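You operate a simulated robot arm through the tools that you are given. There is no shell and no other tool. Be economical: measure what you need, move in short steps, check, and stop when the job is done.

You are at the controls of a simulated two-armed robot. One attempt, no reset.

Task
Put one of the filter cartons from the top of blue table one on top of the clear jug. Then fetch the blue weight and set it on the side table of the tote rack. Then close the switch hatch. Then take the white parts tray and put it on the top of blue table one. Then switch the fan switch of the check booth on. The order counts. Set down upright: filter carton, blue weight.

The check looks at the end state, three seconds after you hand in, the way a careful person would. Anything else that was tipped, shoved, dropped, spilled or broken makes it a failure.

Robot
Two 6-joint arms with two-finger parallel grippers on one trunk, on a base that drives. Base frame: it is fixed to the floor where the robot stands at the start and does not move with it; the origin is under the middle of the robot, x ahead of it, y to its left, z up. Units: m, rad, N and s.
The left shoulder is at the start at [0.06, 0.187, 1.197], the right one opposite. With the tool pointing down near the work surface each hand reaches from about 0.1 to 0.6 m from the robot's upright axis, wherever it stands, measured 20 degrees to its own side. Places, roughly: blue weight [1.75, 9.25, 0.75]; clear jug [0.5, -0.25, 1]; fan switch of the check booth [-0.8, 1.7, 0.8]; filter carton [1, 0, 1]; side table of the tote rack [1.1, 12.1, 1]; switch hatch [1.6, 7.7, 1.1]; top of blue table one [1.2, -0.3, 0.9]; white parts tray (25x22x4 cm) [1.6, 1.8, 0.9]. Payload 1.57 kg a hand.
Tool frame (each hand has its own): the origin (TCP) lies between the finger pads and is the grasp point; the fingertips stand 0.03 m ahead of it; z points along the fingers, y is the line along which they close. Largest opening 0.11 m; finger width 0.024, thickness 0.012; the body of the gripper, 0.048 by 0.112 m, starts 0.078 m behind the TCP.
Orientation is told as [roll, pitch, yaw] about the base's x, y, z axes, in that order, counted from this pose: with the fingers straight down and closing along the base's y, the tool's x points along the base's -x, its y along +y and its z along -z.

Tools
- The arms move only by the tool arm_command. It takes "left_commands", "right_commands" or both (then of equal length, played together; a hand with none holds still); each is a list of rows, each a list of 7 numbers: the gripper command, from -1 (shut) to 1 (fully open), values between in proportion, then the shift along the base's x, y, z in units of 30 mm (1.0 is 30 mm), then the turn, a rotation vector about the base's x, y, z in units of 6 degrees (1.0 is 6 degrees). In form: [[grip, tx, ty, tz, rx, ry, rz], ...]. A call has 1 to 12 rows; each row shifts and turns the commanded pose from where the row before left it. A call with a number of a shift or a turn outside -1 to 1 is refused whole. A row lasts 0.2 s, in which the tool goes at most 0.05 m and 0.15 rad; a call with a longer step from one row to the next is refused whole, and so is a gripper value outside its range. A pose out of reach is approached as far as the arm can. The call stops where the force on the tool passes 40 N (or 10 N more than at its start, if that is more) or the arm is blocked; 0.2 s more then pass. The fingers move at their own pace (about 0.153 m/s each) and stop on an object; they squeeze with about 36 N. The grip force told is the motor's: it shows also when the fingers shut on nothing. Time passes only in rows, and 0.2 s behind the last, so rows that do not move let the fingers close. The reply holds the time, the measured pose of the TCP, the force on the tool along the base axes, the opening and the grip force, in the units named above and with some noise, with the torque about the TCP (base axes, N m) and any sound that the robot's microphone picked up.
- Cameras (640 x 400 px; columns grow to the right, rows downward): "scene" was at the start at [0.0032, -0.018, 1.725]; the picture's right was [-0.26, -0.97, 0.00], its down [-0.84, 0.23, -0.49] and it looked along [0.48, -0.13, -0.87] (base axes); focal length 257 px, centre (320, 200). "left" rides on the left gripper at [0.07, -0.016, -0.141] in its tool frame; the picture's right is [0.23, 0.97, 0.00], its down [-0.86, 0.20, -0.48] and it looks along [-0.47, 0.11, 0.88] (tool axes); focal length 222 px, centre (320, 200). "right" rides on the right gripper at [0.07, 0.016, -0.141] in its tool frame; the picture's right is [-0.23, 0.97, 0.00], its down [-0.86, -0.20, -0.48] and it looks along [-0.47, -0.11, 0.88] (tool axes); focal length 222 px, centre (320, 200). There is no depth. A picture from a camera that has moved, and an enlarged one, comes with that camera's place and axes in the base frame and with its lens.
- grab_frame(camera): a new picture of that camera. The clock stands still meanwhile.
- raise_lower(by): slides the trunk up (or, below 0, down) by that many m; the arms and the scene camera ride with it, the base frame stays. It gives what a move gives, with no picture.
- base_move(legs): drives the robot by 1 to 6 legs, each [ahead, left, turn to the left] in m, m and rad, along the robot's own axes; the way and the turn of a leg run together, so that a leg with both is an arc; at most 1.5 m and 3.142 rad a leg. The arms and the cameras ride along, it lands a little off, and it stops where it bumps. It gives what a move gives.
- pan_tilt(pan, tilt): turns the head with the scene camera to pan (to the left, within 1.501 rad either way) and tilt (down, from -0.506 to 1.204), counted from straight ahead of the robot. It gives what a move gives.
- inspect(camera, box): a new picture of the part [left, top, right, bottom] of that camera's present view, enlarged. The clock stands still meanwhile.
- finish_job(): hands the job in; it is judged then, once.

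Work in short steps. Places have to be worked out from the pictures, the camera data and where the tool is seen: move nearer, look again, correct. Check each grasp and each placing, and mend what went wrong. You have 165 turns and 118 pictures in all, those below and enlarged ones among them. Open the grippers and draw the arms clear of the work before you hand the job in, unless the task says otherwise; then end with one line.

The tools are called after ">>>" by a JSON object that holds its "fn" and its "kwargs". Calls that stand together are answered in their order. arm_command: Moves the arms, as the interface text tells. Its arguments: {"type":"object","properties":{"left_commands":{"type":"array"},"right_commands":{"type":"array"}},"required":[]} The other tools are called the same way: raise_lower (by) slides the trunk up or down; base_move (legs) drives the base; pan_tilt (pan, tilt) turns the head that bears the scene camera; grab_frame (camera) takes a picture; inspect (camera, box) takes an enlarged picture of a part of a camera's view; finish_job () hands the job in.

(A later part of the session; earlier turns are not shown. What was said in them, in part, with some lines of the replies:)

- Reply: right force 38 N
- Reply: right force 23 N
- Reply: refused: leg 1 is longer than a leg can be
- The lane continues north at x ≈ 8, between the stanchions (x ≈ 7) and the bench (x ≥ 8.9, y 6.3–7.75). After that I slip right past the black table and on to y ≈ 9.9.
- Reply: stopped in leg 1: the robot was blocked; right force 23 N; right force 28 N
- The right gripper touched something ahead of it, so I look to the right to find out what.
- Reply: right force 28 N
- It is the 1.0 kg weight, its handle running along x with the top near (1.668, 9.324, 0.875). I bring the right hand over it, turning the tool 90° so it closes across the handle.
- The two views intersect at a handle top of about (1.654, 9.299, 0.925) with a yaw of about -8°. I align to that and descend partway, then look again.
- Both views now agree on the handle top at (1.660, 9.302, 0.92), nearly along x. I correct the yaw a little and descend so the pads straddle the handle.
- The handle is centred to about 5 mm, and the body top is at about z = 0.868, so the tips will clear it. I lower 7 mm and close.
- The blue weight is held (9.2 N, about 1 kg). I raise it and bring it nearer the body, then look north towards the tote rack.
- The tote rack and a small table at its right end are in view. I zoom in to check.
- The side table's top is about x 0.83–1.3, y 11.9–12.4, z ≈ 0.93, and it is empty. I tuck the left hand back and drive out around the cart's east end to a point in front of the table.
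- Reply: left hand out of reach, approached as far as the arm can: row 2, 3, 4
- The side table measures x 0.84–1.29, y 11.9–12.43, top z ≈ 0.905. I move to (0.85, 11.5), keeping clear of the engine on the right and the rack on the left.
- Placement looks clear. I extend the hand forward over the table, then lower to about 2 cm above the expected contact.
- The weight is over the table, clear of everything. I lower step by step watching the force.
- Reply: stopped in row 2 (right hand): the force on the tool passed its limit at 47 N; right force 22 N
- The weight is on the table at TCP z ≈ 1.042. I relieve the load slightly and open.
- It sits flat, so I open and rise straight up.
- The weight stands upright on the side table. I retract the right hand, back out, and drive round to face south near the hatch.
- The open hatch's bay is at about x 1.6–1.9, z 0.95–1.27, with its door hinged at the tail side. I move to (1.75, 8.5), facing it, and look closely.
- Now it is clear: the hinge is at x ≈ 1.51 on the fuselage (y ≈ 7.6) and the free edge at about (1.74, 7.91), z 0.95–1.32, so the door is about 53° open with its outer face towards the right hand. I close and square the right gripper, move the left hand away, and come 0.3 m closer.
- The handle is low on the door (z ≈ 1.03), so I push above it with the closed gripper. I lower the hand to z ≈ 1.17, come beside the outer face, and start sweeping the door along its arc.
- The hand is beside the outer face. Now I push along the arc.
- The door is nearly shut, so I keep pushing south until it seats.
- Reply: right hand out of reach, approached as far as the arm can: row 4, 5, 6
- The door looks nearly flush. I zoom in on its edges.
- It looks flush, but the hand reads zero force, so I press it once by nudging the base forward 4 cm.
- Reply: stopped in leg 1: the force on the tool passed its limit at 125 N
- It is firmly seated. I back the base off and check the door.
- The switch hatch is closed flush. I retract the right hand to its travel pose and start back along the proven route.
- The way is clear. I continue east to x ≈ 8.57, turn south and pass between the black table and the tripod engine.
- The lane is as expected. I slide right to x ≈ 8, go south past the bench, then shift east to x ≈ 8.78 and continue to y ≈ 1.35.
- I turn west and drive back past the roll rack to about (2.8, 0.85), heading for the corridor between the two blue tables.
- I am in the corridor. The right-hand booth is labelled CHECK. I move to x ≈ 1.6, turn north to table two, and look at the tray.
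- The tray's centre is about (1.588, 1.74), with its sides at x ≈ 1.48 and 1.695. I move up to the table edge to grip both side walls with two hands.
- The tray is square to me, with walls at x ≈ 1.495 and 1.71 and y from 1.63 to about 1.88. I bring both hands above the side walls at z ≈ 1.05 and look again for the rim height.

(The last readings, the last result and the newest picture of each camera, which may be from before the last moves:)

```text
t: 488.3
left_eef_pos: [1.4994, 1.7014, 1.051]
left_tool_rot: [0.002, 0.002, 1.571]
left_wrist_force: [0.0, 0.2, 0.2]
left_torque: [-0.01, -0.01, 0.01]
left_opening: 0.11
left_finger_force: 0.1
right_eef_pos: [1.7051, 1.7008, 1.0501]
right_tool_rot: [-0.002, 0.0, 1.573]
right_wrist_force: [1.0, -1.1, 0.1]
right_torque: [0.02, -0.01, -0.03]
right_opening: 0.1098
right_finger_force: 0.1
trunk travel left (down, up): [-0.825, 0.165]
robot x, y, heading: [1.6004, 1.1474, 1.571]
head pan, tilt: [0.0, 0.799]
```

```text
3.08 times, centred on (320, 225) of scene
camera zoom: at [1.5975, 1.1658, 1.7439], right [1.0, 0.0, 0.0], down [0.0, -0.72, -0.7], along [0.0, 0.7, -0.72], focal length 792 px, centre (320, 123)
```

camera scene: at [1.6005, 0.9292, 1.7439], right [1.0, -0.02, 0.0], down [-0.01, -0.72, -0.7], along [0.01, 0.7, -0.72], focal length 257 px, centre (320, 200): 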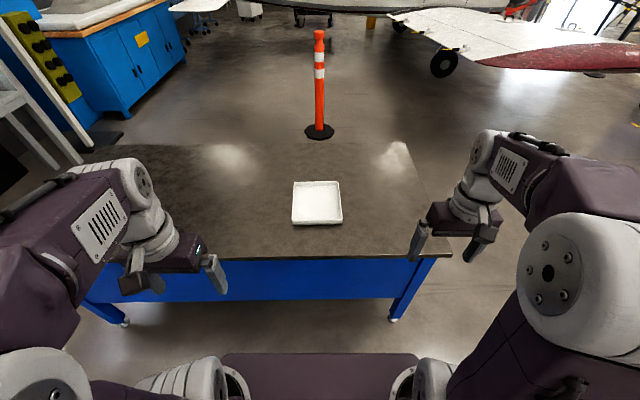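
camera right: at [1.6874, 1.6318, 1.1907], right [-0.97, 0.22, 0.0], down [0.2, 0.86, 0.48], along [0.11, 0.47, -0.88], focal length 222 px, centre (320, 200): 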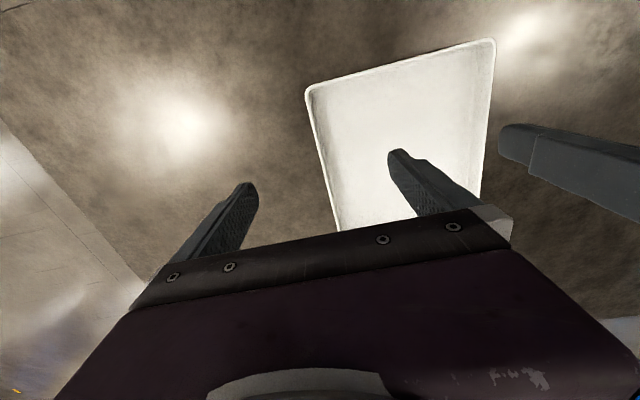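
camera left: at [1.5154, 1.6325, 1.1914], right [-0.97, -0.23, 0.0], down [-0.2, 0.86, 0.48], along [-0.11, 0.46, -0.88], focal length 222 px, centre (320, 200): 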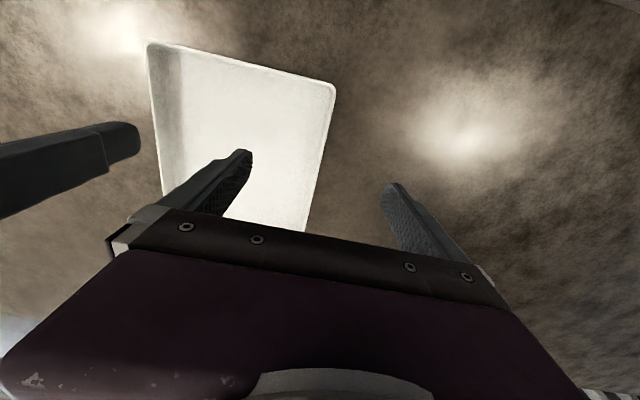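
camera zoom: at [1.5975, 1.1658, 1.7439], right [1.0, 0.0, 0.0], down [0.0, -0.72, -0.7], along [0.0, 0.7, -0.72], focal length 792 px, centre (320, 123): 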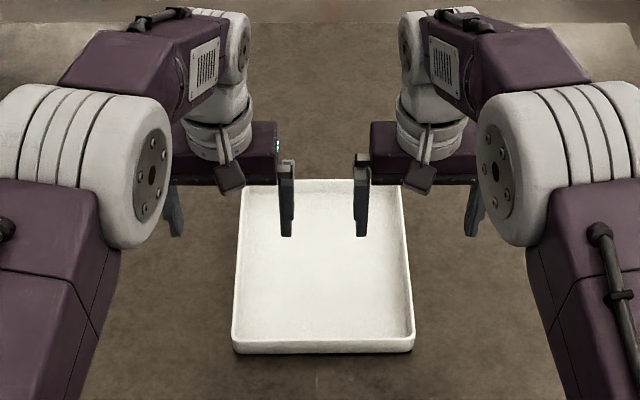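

The rim triangulates to z ≈ 0.90 with walls at x ≈ 1.498 and 1.703. I descend both hands so each straddles a side wall, with the tips about 15 mm above the table.

>>> {"fn": "arm_command", "kwargs": {"left_commands": [[1, 0, 0.8, 0, 0, 0, 0], [1, 0, 0, -0.92, 0, 0, 0], [1, 0, 0, -0.92, 0, 0, 0], [1, 0, 0, -0.92, 0, 0, 0], [1, 0, 0, -0.92, 0, 0, 0], [1, 0, 0, -0.9, 0, 0, 0], [1, 0, 0, 0, 0, 0, 0]], "right_commands": [[1, 0, 0.8, 0, 0, 0, 0], [1, 0, 0, -0.92, 0, 0, 0], [1, 0, 0, -0.92, 0, 0, 0], [1, 0, 0, -0.92, 0, 0, 0], [1, 0, 0, -0.92, 0, 0, 0], [1, 0, 0, -0.9, 0, 0, 0], [1, 0, 0, 0, 0, 0, 0]]}}

>>> {"fn": "inspect", "kwargs": {"camera": "scene", "box": [220, 160, 420, 290]}}

>>> {"fn": "inspect", "kwargs": {"camera": "left", "box": [120, 20, 480, 260]}}

```text
t: 489.9
left_eef_pos: [1.4991, 1.7216, 0.9134]
left_tool_rot: [0.0, 0.001, 1.57]
left_wrist_force: [0.2, -0.3, 0.1]
left_torque: [-0.01, 0.01, 0.01]
left_opening: 0.1099
left_finger_force: 0.0
left hand out of reach, approached as far as the arm can: row 6
right_eef_pos: [1.7067, 1.7219, 0.9112]
right_tool_rot: [0.001, 0.003, 1.576]
right_wrist_force: [0.0, -0.5, -0.1]
right_torque: [0.03, -0.01, -0.04]
right_opening: 0.1099
right_finger_force: 0.0
right hand out of reach, approached as far as the arm can: row 6
trunk travel left (down, up): [-0.825, 0.165]
robot x, y, heading: [1.5997, 1.1472, 1.57]
head pan, tilt: [0.0, 0.799]
```

```text
3.08 times, centred on (320, 225) of scene
camera zoom: at [1.5976, 1.1674, 1.7439], right [1.0, 0.0, 0.0], down [0.0, -0.72, -0.7], along [0.0, 0.7, -0.72], focal length 792 px, centre (320, 123)
```

zoom: 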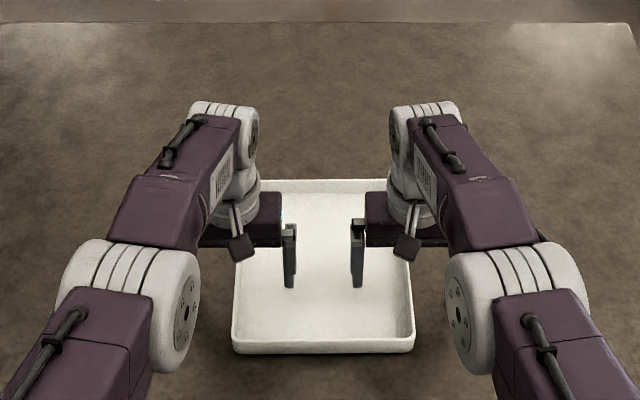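

```text
1.67 times, centred on (300, 140) of left
camera zoom: at [1.5145, 1.6532, 1.0558], right [-0.97, -0.23, 0.0], down [-0.2, 0.86, 0.48], along [-0.11, 0.46, -0.88], focal length 370 px, centre (353, 300)
```

zoom: 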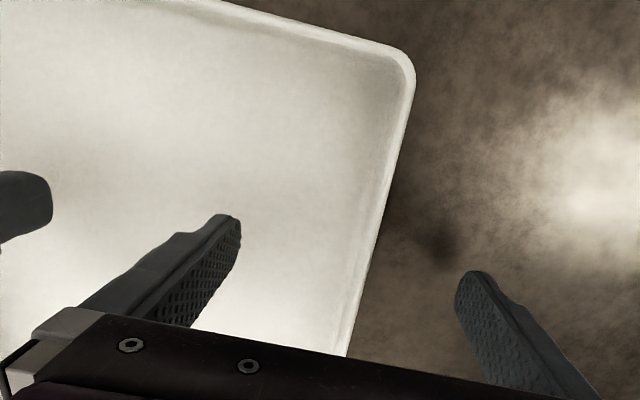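

Both walls sit between the finger pairs, so I close both grippers together.

>>> {"fn": "arm_command", "kwargs": {"left_commands": [[0.3, 0, 0, 0, 0, 0, 0], [-0.4, 0, 0, 0, 0, 0, 0], [-1, 0, 0, 0, 0, 0, 0], [-1, 0, 0, 0, 0, 0, 0], [-1, 0, 0, 0, 0, 0, 0]], "right_commands": [[0.3, 0, 0, 0, 0, 0, 0], [-0.4, 0, 0, 0, 0, 0, 0], [-1, 0, 0, 0, 0, 0, 0], [-1, 0, 0, 0, 0, 0, 0], [-1, 0, 0, 0, 0, 0, 0]]}}

>>> {"fn": "inspect", "kwargs": {"camera": "scene", "box": [220, 160, 420, 290]}}

```text
t: 491.1
left_eef_pos: [1.495, 1.7226, 0.9139]
left_tool_rot: [0.008, 0.002, 1.569]
left_wrist_force: [-39.0, 2.8, 1.5]
left_torque: [-0.22, 0.83, 0.4]
left_opening: 0.0039
left_finger_force: 24.8
right_eef_pos: [1.7108, 1.7235, 0.9128]
right_tool_rot: [-0.01, 0.001, 1.573]
right_wrist_force: [38.0, -2.0, 3.2]
right_torque: [-0.29, -0.77, 0.3]
right_opening: 0.0038
right_finger_force: 24.8
trunk travel left (down, up): [-0.825, 0.165]
robot x, y, heading: [1.599, 1.1482, 1.573]
head pan, tilt: [0.0, 0.799]
```

```text
3.08 times, centred on (320, 225) of scene
camera zoom: at [1.5973, 1.1672, 1.7439], right [1.0, 0.0, 0.0], down [0.0, -0.72, -0.7], along [0.0, 0.7, -0.72], focal length 792 px, centre (320, 123)
```

zoom: 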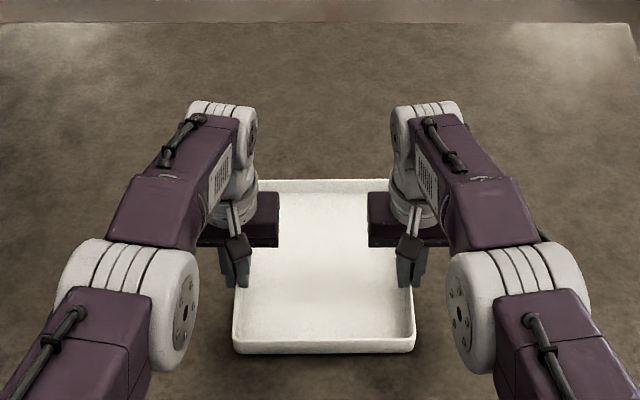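

Both are gripped on the ~4 mm walls, but the hands pull against each other (±39 N). I ease them 4 mm outward to relieve that, then raise the trunk slightly.

>>> {"fn": "arm_command", "kwargs": {"left_commands": [[-1, -0.14, 0, 0, 0, 0, 0], [-1, 0, 0, 0, 0, 0, 0]], "right_commands": [[-1, 0.14, 0, 0, 0, 0, 0], [-1, 0, 0, 0, 0, 0, 0]]}}

>>> {"fn": "raise_lower", "kwargs": {"by": 0.12}}

>>> {"fn": "grab_frame", "kwargs": {"camera": "scene"}}

```text
t: 491.7
left_eef_pos: [1.4949, 1.7226, 0.9133]
left_tool_rot: [0.001, 0.0, 1.569]
left_wrist_force: [-14.9, 3.2, 1.7]
left_torque: [-0.33, 0.39, 0.45]
left_opening: 0.0037
left_finger_force: 25.3
right_eef_pos: [1.7106, 1.7222, 0.9117]
right_tool_rot: [-0.002, 0.001, 1.574]
right_wrist_force: [15.3, -2.3, 0.2]
right_torque: [-0.09, -0.32, 0.19]
right_opening: 0.0037
right_finger_force: 25.0
trunk travel left (down, up): [-0.825, 0.165]
robot x, y, heading: [1.597, 1.1492, 1.572]
head pan, tilt: [0.0, 0.799]
```

```text
t: 493.2
left_eef_pos: [1.4953, 1.7227, 1.0328]
left_tool_rot: [0.001, 0.001, 1.571]
left_wrist_force: [-5.2, 3.0, -0.7]
left_torque: [0.22, 0.11, 0.44]
left_opening: 0.0034
left_finger_force: 24.9
right_eef_pos: [1.71, 1.7231, 1.0326]
right_tool_rot: [-0.001, 0.002, 1.574]
right_wrist_force: [6.1, -3.3, -1.4]
right_torque: [-0.37, -0.12, 0.28]
right_opening: 0.004
right_finger_force: 24.8
trunk travel left (down, up): [-0.945, 0.045]
robot x, y, heading: [1.5969, 1.1435, 1.572]
head pan, tilt: [0.0, 0.799]
```

```text
33 pictures are left
camera scene: at [1.5975, 1.1685, 1.8638], right [1.0, 0.0, 0.0], down [0.0, -0.72, -0.7], along [0.0, 0.7, -0.72], focal length 257 px, centre (320, 200)
```

scene: 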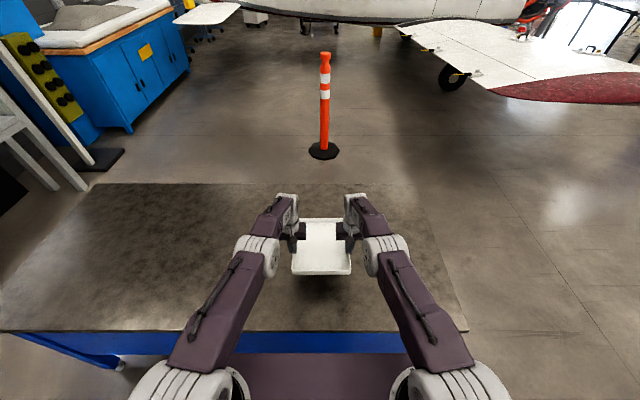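

The tray is lifted level. I back up, turn right to face table one, and look for a clear spot.

>>> {"fn": "base_move", "kwargs": {"legs": [[-0.35, 0, 0], [0, 0, -3.14], [0.22, 0, 0]]}}

>>> {"fn": "grab_frame", "kwargs": {"camera": "scene"}}

```text
t: 504.1
left_eef_pos: [1.6945, 0.0092, 1.0343]
left_tool_rot: [0.0, -0.001, -1.583]
left_wrist_force: [-13.3, -3.3, -1.9]
left_torque: [-0.05, 0.36, 0.46]
left_opening: 0.0038
left_finger_force: 24.4
right_eef_pos: [1.479, 0.0091, 1.0339]
right_tool_rot: [-0.003, 0.0, -1.578]
right_wrist_force: [14.1, 3.1, -1.5]
right_torque: [0.13, -0.34, 0.28]
right_opening: 0.0037
right_finger_force: 24.8
trunk travel left (down, up): [-0.945, 0.045]
robot x, y, heading: [1.5988, 0.5826, -1.581]
head pan, tilt: [0.0, 0.799]
```

```text
32 pictures are left
camera scene: at [1.5955, 0.5645, 1.8639], right [-1.0, 0.01, 0.0], down [0.01, 0.72, -0.7], along [-0.01, -0.7, -0.72], focal length 257 px, centre (320, 200)
```

scene: 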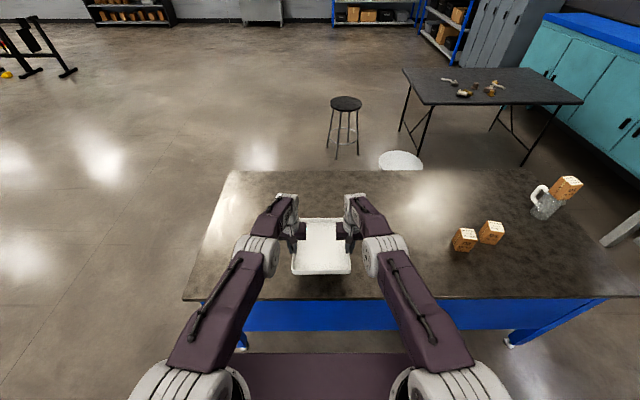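

The spot at x ≈ 1.6 is clear (table edge y ≈ 0.143, cartons well to the right). I move 10 cm further in and lower the trunk most of the way.

>>> {"fn": "base_move", "kwargs": {"legs": [[0.1, 0, 0.01]]}}

>>> {"fn": "raise_lower", "kwargs": {"by": -0.105}}

>>> {"fn": "inspect", "kwargs": {"camera": "scene", "box": [220, 170, 420, 310]}}

```text
t: 505.3
left_eef_pos: [1.7004, -0.0879, 1.0357]
left_tool_rot: [0.0, -0.005, -1.571]
left_wrist_force: [-0.3, -1.7, -1.3]
left_torque: [-0.1, 0.05, 0.33]
left_opening: 0.0038
left_finger_force: 25.6
right_eef_pos: [1.4845, -0.0893, 1.0345]
right_tool_rot: [-0.001, -0.002, -1.566]
right_wrist_force: [1.6, 2.6, -1.7]
right_torque: [0.17, -0.03, 0.18]
right_opening: 0.0036
right_finger_force: 24.8
trunk travel left (down, up): [-0.945, 0.045]
robot x, y, heading: [1.5952, 0.4852, -1.57]
head pan, tilt: [0.0, 0.799]
```

```text
t: 506.6
left_eef_pos: [1.7006, -0.0936, 0.9278]
left_tool_rot: [0.001, 0.001, -1.571]
left_wrist_force: [-0.8, -1.3, -1.5]
left_torque: [-0.1, -0.01, 0.28]
left_opening: 0.0036
left_finger_force: 24.8
right_eef_pos: [1.4848, -0.0936, 0.9274]
right_tool_rot: [-0.003, 0.003, -1.567]
right_wrist_force: [0.0, 1.0, -1.8]
right_torque: [0.23, -0.02, 0.06]
right_opening: 0.0036
right_finger_force: 24.5
trunk travel left (down, up): [-0.84, 0.15]
robot x, y, heading: [1.5963, 0.4832, -1.571]
head pan, tilt: [0.0, 0.799]
```

```text
2.86 times, centred on (320, 240) of scene
camera zoom: at [1.5952, 0.4591, 1.7589], right [-1.0, 0.0, 0.0], down [0.0, 0.72, -0.7], along [0.0, -0.7, -0.72], focal length 735 px, centre (320, 86)
```

zoom: 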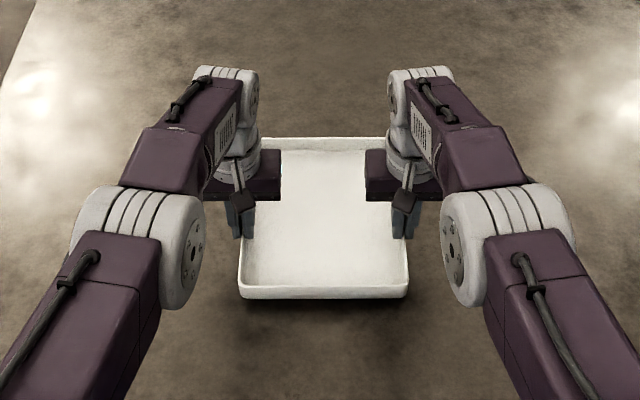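

The tray is about 1.5 cm above the table. I lower in small trunk steps and watch the force.

>>> {"fn": "raise_lower", "kwargs": {"by": -0.012}}

>>> {"fn": "raise_lower", "kwargs": {"by": -0.003}}

```text
t: 507.2
left_eef_pos: [1.7, -0.0933, 0.9158]
left_tool_rot: [0.0, 0.001, -1.572]
left_wrist_force: [-0.1, -1.1, -1.8]
left_torque: [-0.16, 0.02, 0.28]
left_opening: 0.0035
left_finger_force: 24.9
right_eef_pos: [1.4848, -0.0939, 0.9148]
right_tool_rot: [-0.001, 0.003, -1.567]
right_wrist_force: [0.6, 2.3, -2.5]
right_torque: [0.28, -0.07, 0.12]
right_opening: 0.0035
right_finger_force: 25.1
trunk travel left (down, up): [-0.828, 0.162]
robot x, y, heading: [1.5917, 0.4826, -1.566]
head pan, tilt: [0.0, 0.799]
```

```text
t: 507.8
left_eef_pos: [1.7, -0.0935, 0.9132]
left_tool_rot: [-0.001, 0.002, -1.571]
left_wrist_force: [-0.7, -2.0, 1.6]
left_torque: [-0.29, -0.02, 0.31]
left_opening: 0.0036
left_finger_force: 24.4
right_eef_pos: [1.4841, -0.093, 0.912]
right_tool_rot: [-0.001, 0.001, -1.567]
right_wrist_force: [0.0, 2.1, -0.6]
right_torque: [-0.12, -0.05, 0.1]
right_opening: 0.0034
right_finger_force: 24.8
trunk travel left (down, up): [-0.825, 0.165]
robot x, y, heading: [1.5932, 0.483, -1.57]
head pan, tilt: [0.0, 0.799]
```

The tray has touched down. I open both grippers, lift straight up, then retract.

>>> {"fn": "arm_command", "kwargs": {"left_commands": [[-0.5, 0, 0, 0, 0, 0, 0], [0, 0, 0, 0, 0, 0, 0], [0.2, 0, 0, 0, 0, 0, 0], [0.2, 0, 0, 0.6, 0, 0, 0], [0.2, 0, 0, 0.9, 0, 0, 0], [0.2, 0, 0, 0.9, 0, 0, 0], [0.2, 0, 0, 0.9, 0, 0, 0], [0.2, 0, 0, 0.9, 0, 0, 0], [0.2, 0.3, 0.9, 0.7, 0, 0, 0], [0.2, 0.3, 0.9, 0.7, 0, 0, 0], [0.2, 0.3, 0.9, 0.7, 0, 0, 0], [0.2, 0.3, 0.9, 0.7, 0, 0, 0]], "right_commands": [[-0.5, 0, 0, 0, 0, 0, 0], [0, 0, 0, 0, 0, 0, 0], [0.2, 0, 0, 0, 0, 0, 0], [0.2, 0, 0, 0.6, 0, 0, 0], [0.2, 0, 0, 0.9, 0, 0, 0], [0.2, 0, 0, 0.9, 0, 0, 0], [0.2, 0, 0, 0.9, 0, 0, 0], [0.2, 0, 0, 0.9, 0, 0, 0], [0.2, -0.3, 0.9, 0.7, 0, 0, 0], [0.2, -0.3, 0.9, 0.7, 0, 0, 0], [0.2, -0.3, 0.9, 0.7, 0, 0, 0], [0.2, -0.3, 0.9, 0.7, 0, 0, 0]]}}

>>> {"fn": "grab_frame", "kwargs": {"camera": "scene"}}

```text
t: 510.4
left_eef_pos: [1.736, 0.0195, 1.1254]
left_tool_rot: [0.0, -0.002, -1.571]
left_wrist_force: [-1.3, -0.4, -0.3]
left_torque: [-0.08, 0.04, 0.02]
left_opening: 0.0661
left_finger_force: 0.0
right_eef_pos: [1.4492, 0.018, 1.122]
right_tool_rot: [-0.002, -0.001, -1.567]
right_wrist_force: [-0.3, 0.8, 0.6]
right_torque: [-0.05, 0.03, 0.02]
right_opening: 0.0661
right_finger_force: 0.0
trunk travel left (down, up): [-0.825, 0.165]
robot x, y, heading: [1.5954, 0.4827, -1.569]
head pan, tilt: [0.0, 0.799]
```

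```text
30 pictures are left
camera scene: at [1.5953, 0.4654, 1.7438], right [-1.0, 0.0, 0.0], down [0.0, 0.71, -0.7], along [0.0, -0.7, -0.71], focal length 257 px, centre (320, 200)
```

scene: 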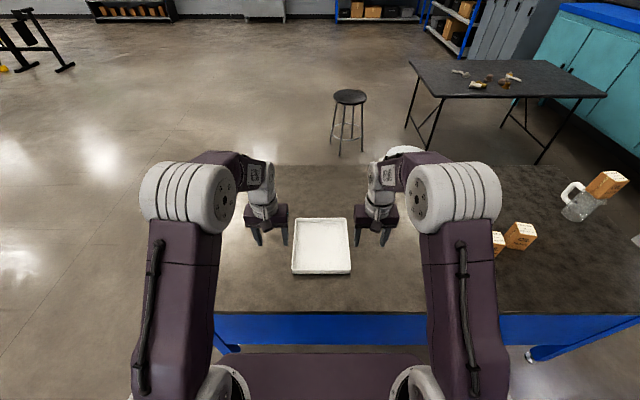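

The tray is down properly and the carton still sits on the jug. I retract the hands, back up, turn west, and drive towards the booths.

>>> {"fn": "arm_command", "kwargs": {"left_commands": [[0.2, 0.4, 0.8, 0.6, 0, 0, 0], [0.2, 0.4, 0.8, 0.6, 0, 0, 0], [0.2, 0.4, 0.8, 0.6, 0, 0, 0], [0.2, 0.4, 0.8, 0.6, 0, 0, 0], [0.2, 0.4, 0.6, 0.6, 0, 0, 0], [0.2, 0.4, 0.6, 0.6, 0, 0, 0], [0.2, 0, 0, 0, 0, 0, 0]], "right_commands": [[0.2, -0.4, 0.8, 0.6, 0, 0, 0], [0.2, -0.4, 0.8, 0.6, 0, 0, 0], [0.2, -0.4, 0.8, 0.6, 0, 0, 0], [0.2, -0.4, 0.8, 0.6, 0, 0, 0], [0.2, -0.4, 0.6, 0.6, 0, 0, 0], [0.2, -0.4, 0.6, 0.6, 0, 0, 0], [0.2, 0, 0, 0, 0, 0, 0]]}}

>>> {"fn": "base_move", "kwargs": {"legs": [[-0.32, 0, 0], [0, 0, -1.571], [1.3, 0, 0], [0.45, -0.45, 0]]}}

>>> {"fn": "pan_tilt", "kwargs": {"pan": -0.5, "tilt": 0.55}}

>>> {"fn": "grab_frame", "kwargs": {"camera": "scene"}}

```text
t: 512.0
left_eef_pos: [1.8086, 0.1474, 1.2314]
left_tool_rot: [0.0, 0.0, -1.57]
left_wrist_force: [0.3, 0.6, 0.0]
left_torque: [-0.01, 0.01, 0.0]
left_opening: 0.0658
left_finger_force: 0.0
right_eef_pos: [1.3759, 0.1454, 1.2303]
right_tool_rot: [-0.001, 0.004, -1.567]
right_wrist_force: [-0.5, -0.3, -1.0]
right_torque: [0.02, -0.03, -0.04]
right_opening: 0.066
right_finger_force: 0.0
trunk travel left (down, up): [-0.825, 0.165]
robot x, y, heading: [1.5964, 0.4817, -1.573]
head pan, tilt: [0.0, 0.799]
```

```text
t: 527.1
left_eef_pos: [-0.4735, 1.0389, 1.2322]
left_tool_rot: [0.0, 0.0, 3.139]
left_wrist_force: [-0.7, -0.4, 0.5]
left_torque: [-0.01, 0.0, 0.01]
left_opening: 0.0656
left_finger_force: 0.0
right_eef_pos: [-0.4717, 1.4727, 1.2303]
right_tool_rot: [-0.003, 0.002, -3.14]
right_wrist_force: [0.2, -0.2, 0.0]
right_torque: [0.01, 0.03, -0.01]
right_opening: 0.0659
right_finger_force: 0.1
trunk travel left (down, up): [-0.825, 0.165]
robot x, y, heading: [-0.1386, 1.2515, 3.141]
head pan, tilt: [0.0, 0.799]
```

```text
t: 528.0
left_eef_pos: [-0.4746, 1.0395, 1.2304]
left_tool_rot: [-0.002, 0.002, 3.138]
left_wrist_force: [-0.1, -1.0, 0.3]
left_torque: [-0.03, -0.03, 0.05]
left_opening: 0.0661
left_finger_force: 0.2
right_eef_pos: [-0.4735, 1.4722, 1.2304]
right_tool_rot: [-0.001, 0.004, -3.14]
right_wrist_force: [0.3, -0.4, 0.2]
right_torque: [0.0, -0.04, 0.01]
right_opening: 0.0661
right_finger_force: 0.0
trunk travel left (down, up): [-0.825, 0.165]
robot x, y, heading: [-0.137, 1.2488, 3.138]
head pan, tilt: [-0.499, 0.55]
```

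```text
29 pictures are left
camera scene: at [-0.158, 1.2935, 1.7652], right [0.48, 0.88, 0.0], down [0.46, -0.25, -0.85], along [-0.75, 0.41, -0.52], focal length 257 px, centre (320, 200)
```

scene: 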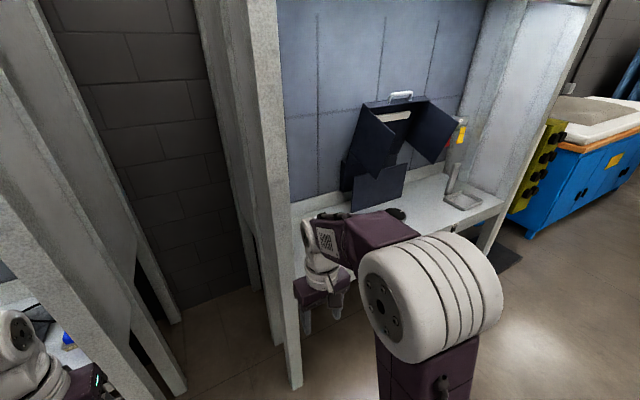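

The check booth begins at y ≈ 1.5. I slide right to face its front apron and look for the fan switch.

>>> {"fn": "base_move", "kwargs": {"legs": [[0, -0.75, 0]]}}

>>> {"fn": "pan_tilt", "kwargs": {"pan": 0.25, "tilt": 0.8}}

>>> {"fn": "grab_frame", "kwargs": {"camera": "scene"}}

```text
t: 532.1
left_eef_pos: [-0.4722, 1.7901, 1.2327]
left_tool_rot: [-0.003, 0.002, 3.136]
left_wrist_force: [0.0, -0.2, 0.1]
left_torque: [0.05, 0.02, 0.01]
left_opening: 0.0659
left_finger_force: 0.1
right_eef_pos: [-0.4699, 2.2224, 1.2306]
right_tool_rot: [-0.003, 0.003, 3.141]
right_wrist_force: [0.3, 0.5, 0.4]
right_torque: [-0.01, -0.05, -0.03]
right_opening: 0.0659
right_finger_force: 0.1
trunk travel left (down, up): [-0.825, 0.165]
robot x, y, heading: [-0.1348, 2.0062, 3.134]
head pan, tilt: [-0.499, 0.55]
```

```text
t: 533.2
left_eef_pos: [-0.4715, 1.7918, 1.2324]
left_tool_rot: [0.001, 0.001, 3.136]
left_wrist_force: [0.1, 0.1, 0.1]
left_torque: [-0.02, 0.0, -0.01]
left_opening: 0.066
left_finger_force: 0.1
right_eef_pos: [-0.4696, 2.2242, 1.2309]
right_tool_rot: [-0.001, 0.003, 3.14]
right_wrist_force: [0.1, 0.4, 0.2]
right_torque: [0.0, -0.01, 0.01]
right_opening: 0.0661
right_finger_force: 0.1
trunk travel left (down, up): [-0.825, 0.165]
robot x, y, heading: [-0.1342, 2.0013, 3.136]
head pan, tilt: [0.25, 0.799]
```

```text
28 pictures are left
camera scene: at [-0.1547, 1.9809, 1.7439], right [-0.24, 0.97, 0.0], down [0.7, 0.17, -0.7], along [-0.68, -0.17, -0.72], focal length 257 px, centre (320, 200)
```

scene: 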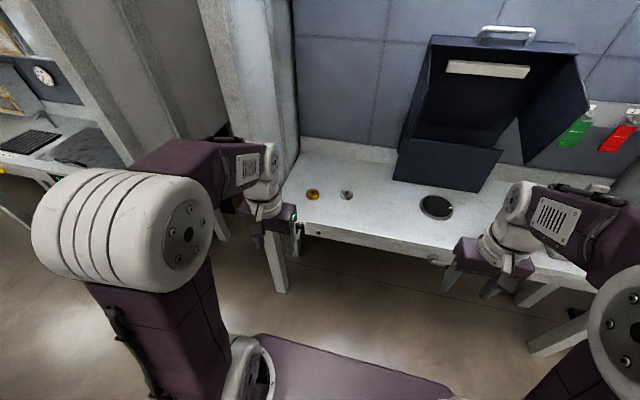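

I zoom in on the shelf and apron.

>>> {"fn": "inspect", "kwargs": {"camera": "scene", "box": [240, 160, 460, 290]}}

>>> {"fn": "grab_frame", "kwargs": {"camera": "left"}}

```text
2.91 times, centred on (350, 225) of scene
camera zoom: at [-0.1547, 1.9809, 1.7439], right [-0.24, 0.97, 0.0], down [0.7, 0.17, -0.7], along [-0.68, -0.17, -0.72], focal length 748 px, centre (233, 127)
```

zoom: 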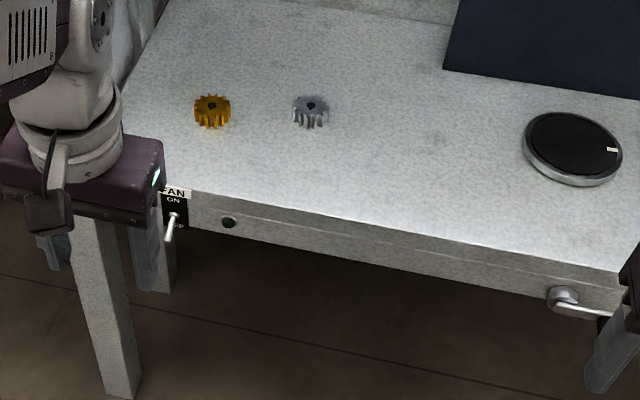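

```text
26 pictures are left
camera left: at [-0.4027, 1.807, 1.3745], right [0.22, -0.98, 0.0], down [-0.86, -0.2, 0.48], along [-0.47, -0.11, -0.88], focal length 222 px, centre (320, 200)
```

left: 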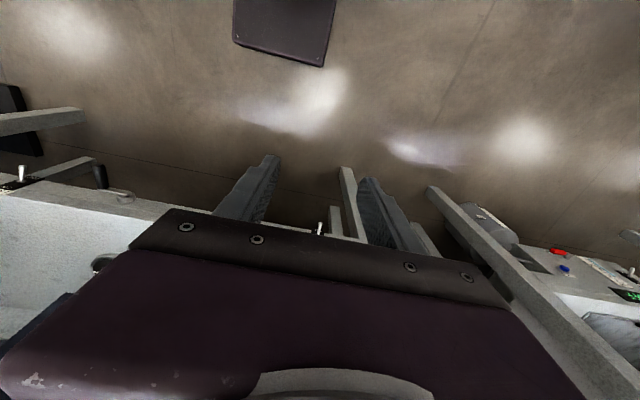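

The fan switch is a toggle on the apron at about (-0.83, 1.716, 0.80), its lever down and "ON" marked above. I line the left hand up with it and lower the trunk by 0.15 m.

>>> {"fn": "base_move", "kwargs": {"legs": [[0.11, 0.09, 0.006]]}}

>>> {"fn": "raise_lower", "kwargs": {"by": -0.15}}

>>> {"fn": "inspect", "kwargs": {"camera": "scene", "box": [180, 160, 400, 310]}}

>>> {"fn": "inspect", "kwargs": {"camera": "left", "box": [200, 120, 440, 280]}}

```text
t: 534.5
left_eef_pos: [-0.5783, 1.701, 1.2319]
left_tool_rot: [0.003, 0.0, -3.142]
left_wrist_force: [0.6, -0.2, 0.6]
left_torque: [-0.01, -0.02, -0.01]
left_opening: 0.066
left_finger_force: 0.1
right_eef_pos: [-0.5774, 2.1339, 1.2307]
right_tool_rot: [0.001, 0.001, -3.139]
right_wrist_force: [0.1, -0.4, 0.1]
right_torque: [-0.03, 0.04, -0.03]
right_opening: 0.0661
right_finger_force: 0.0
trunk travel left (down, up): [-0.825, 0.165]
robot x, y, heading: [-0.2444, 1.9127, -3.142]
head pan, tilt: [0.25, 0.799]
```

```text
t: 536.3
left_eef_pos: [-0.5787, 1.6994, 1.0831]
left_tool_rot: [0.0, 0.001, -3.141]
left_wrist_force: [0.3, 0.1, -0.2]
left_torque: [-0.03, 0.04, 0.02]
left_opening: 0.0659
left_finger_force: 0.1
right_eef_pos: [-0.5796, 2.1325, 1.0803]
right_tool_rot: [-0.001, 0.004, -3.138]
right_wrist_force: [-0.1, 0.1, 0.2]
right_torque: [0.01, -0.01, 0.01]
right_opening: 0.0661
right_finger_force: 0.1
trunk travel left (down, up): [-0.675, 0.315]
robot x, y, heading: [-0.2447, 1.9094, -3.134]
head pan, tilt: [0.25, 0.799]
```

```text
2.67 times, centred on (290, 235) of scene
camera zoom: at [-0.2634, 1.8917, 1.5939], right [-0.25, 0.97, 0.0], down [0.69, 0.18, -0.7], along [-0.68, -0.17, -0.72], focal length 686 px, centre (400, 107)
```

zoom: 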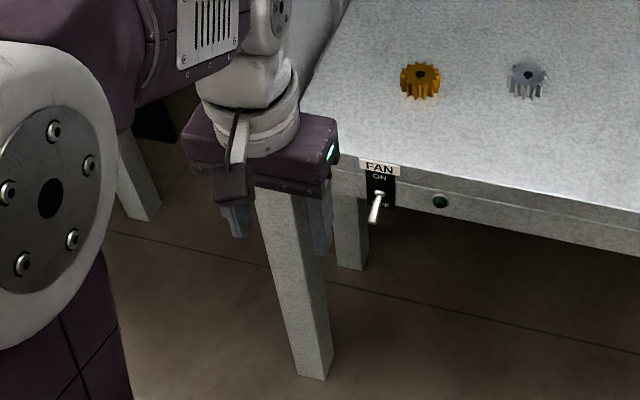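

```text
2.50 times, centred on (320, 200) of left
camera zoom: at [-0.5104, 1.7164, 1.2246], right [0.23, -0.97, 0.0], down [-0.86, -0.2, 0.48], along [-0.47, -0.11, -0.88], focal length 555 px, centre (320, 200)
```

zoom: 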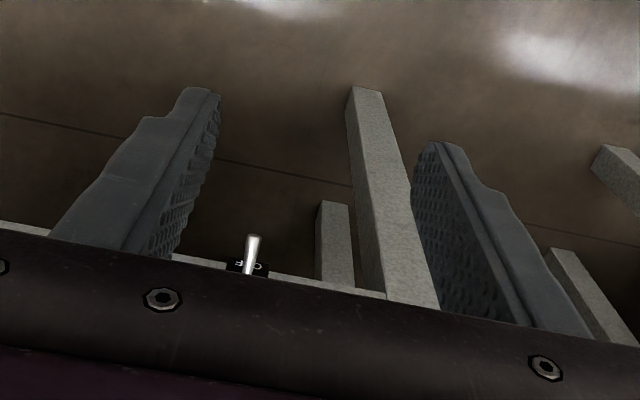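

Triangulation gives the lever base at (-0.848, 1.714, 0.78) and its tip at (-0.812, 1.711, 0.763). I come 9 cm closer, lower the hand in front of it and check the alignment.

>>> {"fn": "base_move", "kwargs": {"legs": [[0.09, 0, 0]]}}

>>> {"fn": "arm_command", "kwargs": {"left_commands": [[0.2, 0, 0.1, -0.95, 0, 0, 0], [0.2, 0, 0.1, -0.95, 0, 0, 0], [0.2, 0, 0.1, -0.95, 0, 0, 0], [0.2, 0, 0.07, -0.95, 0, 0, 0], [0.2, 0, 0, -0.95, 0, 0, 0], [0.2, 0, 0, -0.95, 0, 0, 0], [0.2, 0, 0, -0.95, 0, 0, 0], [0.2, 0, 0, -0.95, 0, 0, 0], [0.2, 0, 0, -0.95, 0, 0, 0], [0.2, 0, 0, -0.95, 0, 0, 0], [0.2, -0.6, 0, -0.8, 0, 0, 0], [0.2, 0, 0, 0, 0, 0, 0]]}}

>>> {"fn": "inspect", "kwargs": {"camera": "scene", "box": [160, 160, 380, 310]}}

>>> {"fn": "inspect", "kwargs": {"camera": "left", "box": [200, 100, 440, 260]}}

```text
t: 537.4
left_eef_pos: [-0.6689, 1.6992, 1.082]
left_tool_rot: [0.0, 0.002, -3.142]
left_wrist_force: [0.9, 0.1, 0.7]
left_torque: [-0.03, -0.06, 0.02]
left_opening: 0.0659
left_finger_force: 0.1
right_eef_pos: [-0.6691, 2.1318, 1.08]
right_tool_rot: [-0.003, 0.0, -3.137]
right_wrist_force: [-0.7, -0.4, -0.4]
right_torque: [-0.04, -0.01, -0.01]
right_opening: 0.0659
right_finger_force: 0.1
trunk travel left (down, up): [-0.675, 0.315]
robot x, y, heading: [-0.3338, 1.915, -3.139]
head pan, tilt: [0.25, 0.799]
```

```text
t: 540.0
left_eef_pos: [-0.686, 1.7102, 0.7726]
left_tool_rot: [0.001, -0.001, -3.141]
left_wrist_force: [0.5, -0.5, 0.4]
left_torque: [0.0, -0.03, 0.0]
left_opening: 0.0662
left_finger_force: 0.2
right_eef_pos: [-0.6694, 2.1323, 1.0812]
right_tool_rot: [-0.002, 0.002, -3.137]
right_wrist_force: [0.2, 0.1, 0.0]
right_torque: [0.01, -0.02, -0.01]
right_opening: 0.0661
right_finger_force: 0.1
trunk travel left (down, up): [-0.675, 0.315]
robot x, y, heading: [-0.332, 1.9098, -3.138]
head pan, tilt: [0.25, 0.799]
```

```text
2.67 times, centred on (270, 235) of scene
camera zoom: at [-0.352, 1.8917, 1.5939], right [-0.25, 0.97, 0.0], down [0.69, 0.18, -0.7], along [-0.68, -0.17, -0.72], focal length 686 px, centre (453, 107)
```

zoom: 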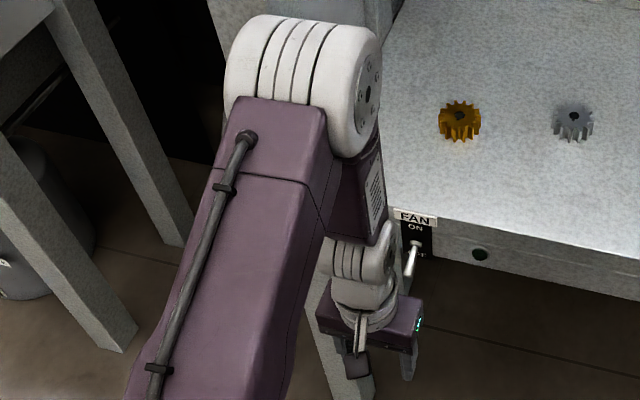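

```text
2.50 times, centred on (320, 180) of left
camera zoom: at [-0.6173, 1.7273, 0.915], right [0.23, -0.97, 0.0], down [-0.86, -0.2, 0.48], along [-0.47, -0.11, -0.88], focal length 555 px, centre (320, 250)
```

zoom: 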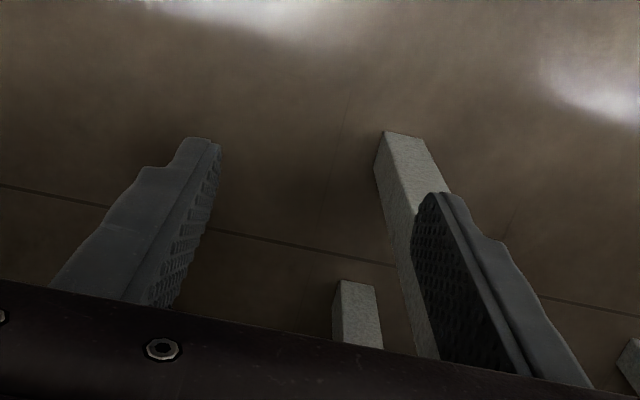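

The lever is in line with the fingers (y ≈ 1.71). I advance to x ≈ -0.815 with it between the open fingers, then look.

>>> {"fn": "arm_command", "kwargs": {"left_commands": [[0.2, -0.8, 0, -0.1, 0, 0, 0], [0.2, -0.8, 0, -0.1, 0, 0, 0], [0.2, -0.9, 0, 0, 0, 0, 0], [0.2, -0.9, 0, 0, 0, 0, 0], [0.2, -0.8, 0, 0, 0, 0, 0], [0.2, 0, 0, 0, 0, 0, 0]]}}

>>> {"fn": "inspect", "kwargs": {"camera": "left", "box": [200, 100, 440, 260]}}

>>> {"fn": "inspect", "kwargs": {"camera": "scene", "box": [220, 160, 380, 280]}}

```text
t: 541.4
left_eef_pos: [-0.8081, 1.7111, 0.7659]
left_tool_rot: [-0.001, 0.007, 3.141]
left_wrist_force: [22.7, 1.0, -5.4]
left_torque: [-0.16, 1.65, -0.37]
left_opening: 0.0661
left_finger_force: 0.1
right_eef_pos: [-0.6661, 2.1327, 1.0812]
right_tool_rot: [-0.001, -0.001, -3.135]
right_wrist_force: [-0.6, -1.2, 0.1]
right_torque: [-0.01, -0.01, -0.01]
right_opening: 0.0658
right_finger_force: 0.0
trunk travel left (down, up): [-0.675, 0.315]
robot x, y, heading: [-0.3334, 1.9112, -3.141]
head pan, tilt: [0.25, 0.799]
```

```text
2.50 times, centred on (320, 180) of left
camera zoom: at [-0.7398, 1.7278, 0.9095], right [0.23, -0.97, 0.0], down [-0.86, -0.2, 0.47], along [-0.46, -0.11, -0.88], focal length 555 px, centre (320, 250)
```

zoom: 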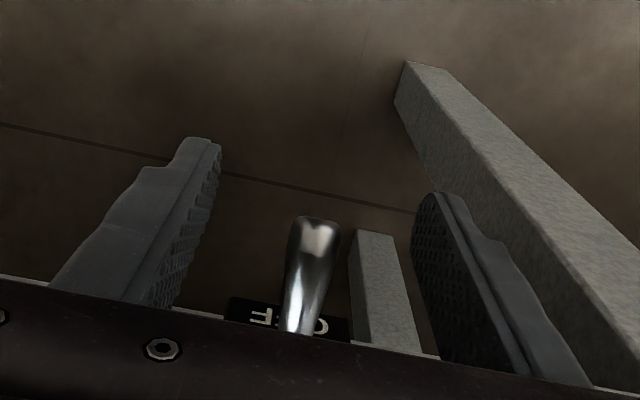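

```text
3.33 times, centred on (300, 220) of scene
camera zoom: at [-0.3481, 1.8917, 1.5938], right [-0.25, 0.97, 0.0], down [0.69, 0.18, -0.7], along [-0.68, -0.17, -0.71], focal length 858 px, centre (387, 133)
```

zoom: 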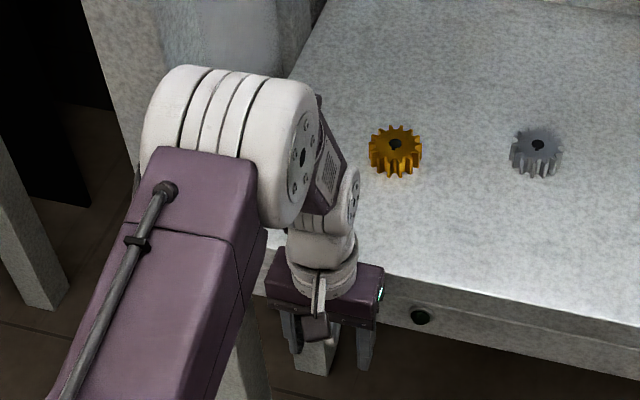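

The lever is between the fingers, but the gripper body touches the shelf's front edge (about 23 N). I back off 2 cm, tilt the tool 30° so the fingertips point inward, and come in again.

>>> {"fn": "arm_command", "kwargs": {"left_commands": [[0.2, 0.7, 0, 0, 0, 0, 0], [0.2, 0.3, 0, 0, 0, 1, 0], [0.2, 0, 0, 0, 0, 1, 0], [0.2, 0, 0, 0, 0, 1, 0], [0.2, 0, 0, 0, 0, 1, 0], [0.2, 0, 0, 0, 0, 1, 0], [0.2, -0.6, 0, 0, 0, 0, 0], [0.2, -0.6, 0, 0, 0, 0, 0], [0.2, 0, 0, 0, 0, 0, 0]]}}

>>> {"fn": "inspect", "kwargs": {"camera": "left", "box": [200, 100, 440, 260]}}

```text
t: 543.4
left_eef_pos: [-0.8197, 1.7111, 0.7669]
left_tool_rot: [-0.001, -0.523, -3.141]
left_wrist_force: [0.0, 0.0, 0.4]
left_torque: [-0.02, 0.01, 0.02]
left_opening: 0.066
left_finger_force: 0.1
right_eef_pos: [-0.6694, 2.1329, 1.0793]
right_tool_rot: [-0.002, 0.004, -3.134]
right_wrist_force: [-0.5, 0.7, 0.5]
right_torque: [0.02, 0.0, -0.01]
right_opening: 0.0663
right_finger_force: 0.0
trunk travel left (down, up): [-0.675, 0.315]
robot x, y, heading: [-0.338, 1.9132, -3.139]
head pan, tilt: [0.25, 0.799]
```

```text
2.50 times, centred on (320, 180) of left
camera zoom: at [-0.6884, 1.7272, 0.8559], right [0.2, -0.97, -0.11], down [-0.5, -0.2, 0.84], along [-0.84, -0.11, -0.53], focal length 555 px, centre (320, 250)
```

zoom: 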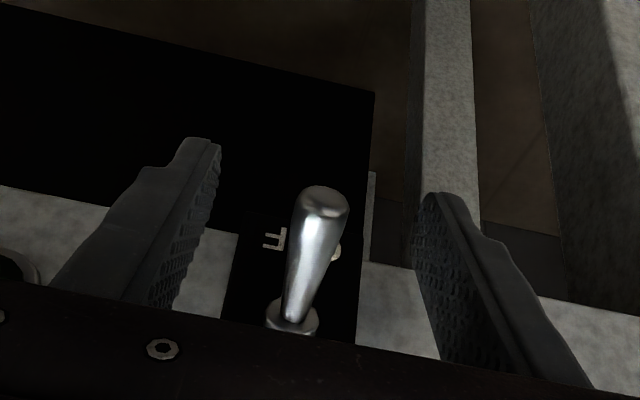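

The lever is well between the fingers. I close on it and lift.

>>> {"fn": "arm_command", "kwargs": {"left_commands": [[-0.5, 0, 0, 0, 0, 0, 0], [-1, 0, 0, 0, 0, 0, 0], [-1, 0, 0, 0, 0, 0, 0], [-1, 0, 0, 0.4, 0, 0, 0], [-1, 0, 0, 0.4, 0, 0, 0], [-1, 0, 0, 0.4, 0, 0, 0], [-1, 0, 0, 0.4, 0, 0, 0], [-1, 0, 0, 0, 0, 0, 0]]}}

>>> {"fn": "inspect", "kwargs": {"camera": "left", "box": [200, 100, 440, 260]}}

>>> {"fn": "inspect", "kwargs": {"camera": "scene", "box": [220, 160, 380, 280]}}

```text
t: 545.2
left_eef_pos: [-0.8219, 1.7133, 0.815]
left_tool_rot: [0.001, -0.523, 3.139]
left_wrist_force: [-3.3, 19.1, -16.5]
left_torque: [0.47, -0.34, -0.13]
left_opening: 0.0133
left_finger_force: 30.3
right_eef_pos: [-0.6723, 2.1341, 1.0789]
right_tool_rot: [0.001, 0.005, -3.138]
right_wrist_force: [0.0, 0.3, -0.9]
right_torque: [-0.01, -0.01, -0.02]
right_opening: 0.0661
right_finger_force: 0.0
trunk travel left (down, up): [-0.675, 0.315]
robot x, y, heading: [-0.3366, 1.9151, -3.139]
head pan, tilt: [0.25, 0.799]
heard: click
```

```text
2.50 times, centred on (320, 180) of left
camera zoom: at [-0.691, 1.7289, 0.904], right [0.2, -0.97, -0.11], down [-0.5, -0.2, 0.84], along [-0.84, -0.11, -0.53], focal length 555 px, centre (320, 250)
```

zoom: 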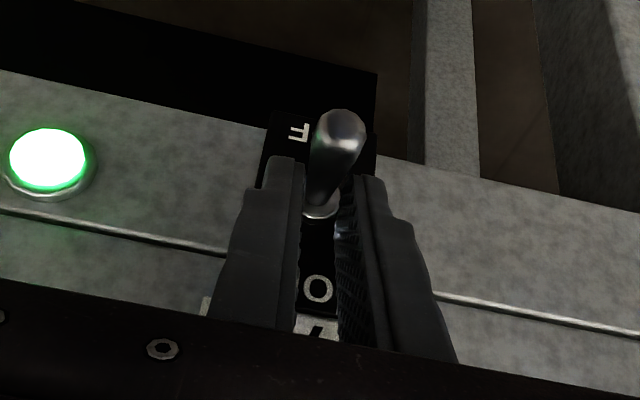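

```text
3.33 times, centred on (300, 220) of scene
camera zoom: at [-0.3561, 1.8945, 1.594], right [-0.25, 0.97, 0.0], down [0.7, 0.18, -0.7], along [-0.67, -0.17, -0.72], focal length 858 px, centre (387, 133)
```

zoom: 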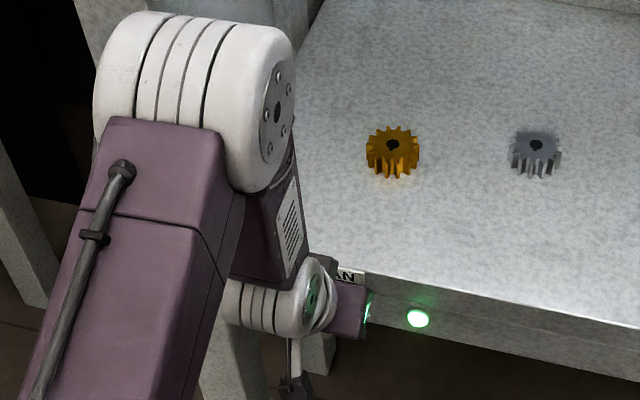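

I heard a click and the lamp lit green. I lift a touch more so the lever is fully up, open gently, back straight out, and look.

>>> {"fn": "arm_command", "kwargs": {"left_commands": [[-1, 0, 0, 0.3, 0, 0, 0], [-1, 0, 0, 0, 0, 0, 0], [0, 0, 0, 0, 0, 0, 0], [0.3, 0, 0, 0, 0, 0, 0], [0.3, 0.7, 0, 0, 0, 0, 0], [0.3, 0.9, 0, 0, 0, 0, 0], [0.3, 0.9, 0, 0, 0, 0, 0], [0.3, 0.9, 0, 0, 0, 0, 0], [0.3, 0.9, 0, 0, 0, 0, 0], [0.3, 0, 0, 0, 0, 0, 0]]}}

>>> {"fn": "inspect", "kwargs": {"camera": "left", "box": [160, 80, 480, 280]}}

>>> {"fn": "inspect", "kwargs": {"camera": "scene", "box": [220, 160, 380, 280]}}

```text
t: 547.4
left_eef_pos: [-0.698, 1.7105, 0.8156]
left_tool_rot: [0.0, -0.522, -3.141]
left_wrist_force: [0.1, -0.1, 0.3]
left_torque: [-0.03, -0.05, -0.02]
left_opening: 0.0716
left_finger_force: 0.1
left hand out of reach, approached as far as the arm can: row 9
right_eef_pos: [-0.6694, 2.1328, 1.0807]
right_tool_rot: [-0.002, 0.003, -3.137]
right_wrist_force: [0.6, -0.4, 0.4]
right_torque: [-0.01, 0.02, -0.03]
right_opening: 0.0659
right_finger_force: 0.1
trunk travel left (down, up): [-0.675, 0.315]
robot x, y, heading: [-0.3324, 1.9106, -3.137]
head pan, tilt: [0.25, 0.799]
```

```text
2.00 times, centred on (320, 180) of left
camera zoom: at [-0.5677, 1.7271, 0.9044], right [0.2, -0.97, -0.11], down [-0.5, -0.2, 0.84], along [-0.84, -0.11, -0.53], focal length 444 px, centre (320, 240)
```

zoom: 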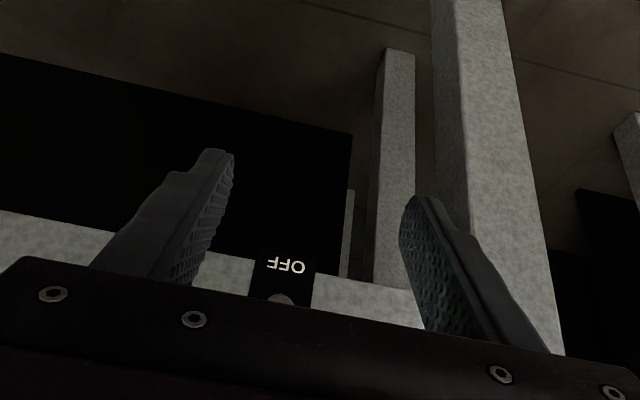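

```text
3.33 times, centred on (300, 220) of scene
camera zoom: at [-0.3528, 1.8917, 1.5939], right [-0.25, 0.97, 0.0], down [0.69, 0.18, -0.7], along [-0.68, -0.17, -0.72], focal length 858 px, centre (387, 133)
```

zoom: 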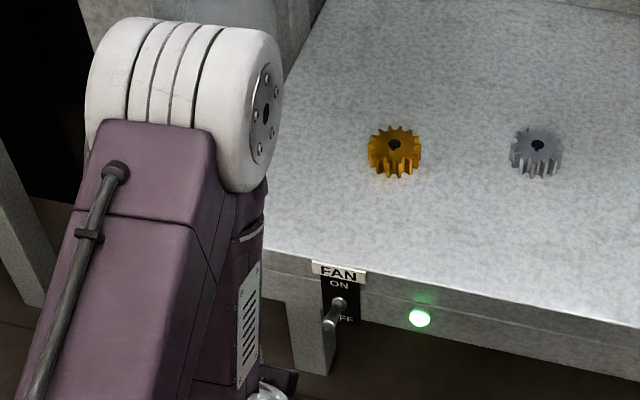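

The lever has flipped, "OFF" is uncovered and the lamp stays green. I back off slightly, open both grippers, and check the scene a last time.

>>> {"fn": "base_move", "kwargs": {"legs": [[0.0, 0.0, 0.0], [-0.14, 0, 0]]}}

>>> {"fn": "arm_command", "kwargs": {"left_commands": [[1, 0, 0, 0.8, 0, -1, 0], [1, 0, 0, 0.8, 0, -1, 0], [1, 0, 0, 0.8, 0, -1, 0], [1, 0, 0, 0.8, 0, -1, 0], [1, 0, 0, 0.8, 0, -1, 0], [1, 0, 0, 0.8, 0, 0, 0], [1, 0, 0, 0, 0, 0, 0]], "right_commands": [[1, 0, 0, 0, 0, 0, 0], [1, 0, 0, 0, 0, 0, 0], [1, 0, 0, 0, 0, 0, 0], [1, 0, 0, 0, 0, 0, 0], [1, 0, 0, 0, 0, 0, 0], [1, 0, 0, 0, 0, 0, 0], [1, 0, 0, 0, 0, 0, 0]]}}

>>> {"fn": "grab_frame", "kwargs": {"camera": "scene"}}

>>> {"fn": "pan_tilt", "kwargs": {"pan": 1.5, "tilt": 0.5}}

>>> {"fn": "grab_frame", "kwargs": {"camera": "scene"}}

```text
t: 549.0
left_eef_pos: [-0.5601, 1.7103, 0.8152]
left_tool_rot: [0.0, -0.519, 3.14]
left_wrist_force: [0.4, -0.3, -1.4]
left_torque: [0.01, 0.01, 0.01]
left_opening: 0.0715
left_finger_force: 0.1
right_eef_pos: [-0.5319, 2.1319, 1.0794]
right_tool_rot: [-0.001, 0.004, -3.138]
right_wrist_force: [0.7, 0.4, -0.9]
right_torque: [0.03, 0.0, 0.03]
right_opening: 0.0659
right_finger_force: 0.1
trunk travel left (down, up): [-0.675, 0.315]
robot x, y, heading: [-0.1941, 1.9087, -3.146]
head pan, tilt: [0.25, 0.799]
```

```text
t: 550.6
left_eef_pos: [-0.5593, 1.7109, 0.9589]
left_tool_rot: [0.001, 0.003, 3.143]
left_wrist_force: [0.4, -0.6, -0.2]
left_torque: [-0.04, 0.02, -0.01]
left_opening: 0.1102
left_finger_force: 0.1
right_eef_pos: [-0.5312, 2.1323, 1.08]
right_tool_rot: [-0.002, 0.005, -3.137]
right_wrist_force: [-0.2, 0.5, -0.5]
right_torque: [0.05, -0.01, 0.01]
right_opening: 0.1098
right_finger_force: 0.0
trunk travel left (down, up): [-0.675, 0.315]
robot x, y, heading: [-0.1933, 1.9104, -3.141]
head pan, tilt: [0.25, 0.799]
```

```text
14 pictures are left
camera scene: at [-0.2142, 1.8916, 1.5938], right [-0.25, 0.97, 0.0], down [0.69, 0.18, -0.7], along [-0.68, -0.17, -0.72], focal length 257 px, centre (320, 200)
```

scene: 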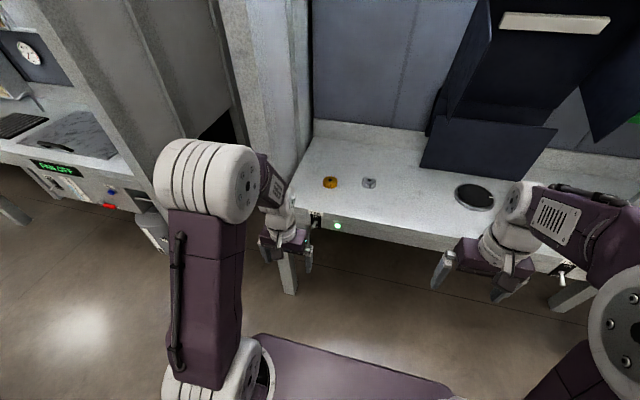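

```text
t: 552.0
left_eef_pos: [-0.5601, 1.7111, 0.96]
left_tool_rot: [0.0, 0.004, 3.141]
left_wrist_force: [0.0, 0.0, -0.5]
left_torque: [0.02, 0.0, 0.01]
left_opening: 0.1099
left_finger_force: 0.0
right_eef_pos: [-0.5304, 2.1319, 1.08]
right_tool_rot: [-0.001, 0.003, -3.138]
right_wrist_force: [0.6, 0.3, -0.2]
right_torque: [0.0, -0.01, 0.0]
right_opening: 0.1099
right_finger_force: 0.1
trunk travel left (down, up): [-0.675, 0.315]
robot x, y, heading: [-0.194, 1.9116, -3.139]
head pan, tilt: [1.499, 0.499]
```

```text
13 pictures are left
camera scene: at [-0.142, 1.8209, 1.6198], right [-1.0, 0.07, 0.0], down [0.03, 0.48, -0.88], along [-0.06, -0.88, -0.48], focal length 257 px, centre (320, 200)
```

scene: 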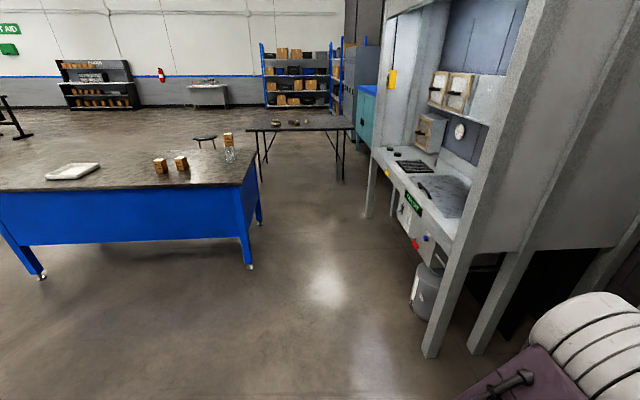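

The final view shows the carton on the jug, the tray on table one and the fan lamp green, with both hands open and clear. I hand in.

>>> {"fn": "finish_job", "kwargs": {}}

```text
The job is handed in.
```

All five steps were done in the order given and the job is handed in: a filter carton stands on the clear jug, the blue weight stands on the tote rack's side table, the switch hatch is closed, the white parts tray is on blue table one, and the check booth fan switch is on with its lamp green. On the way, the right gripper lightly bumped an engine on a tripod near the black table; it was not seen to move.
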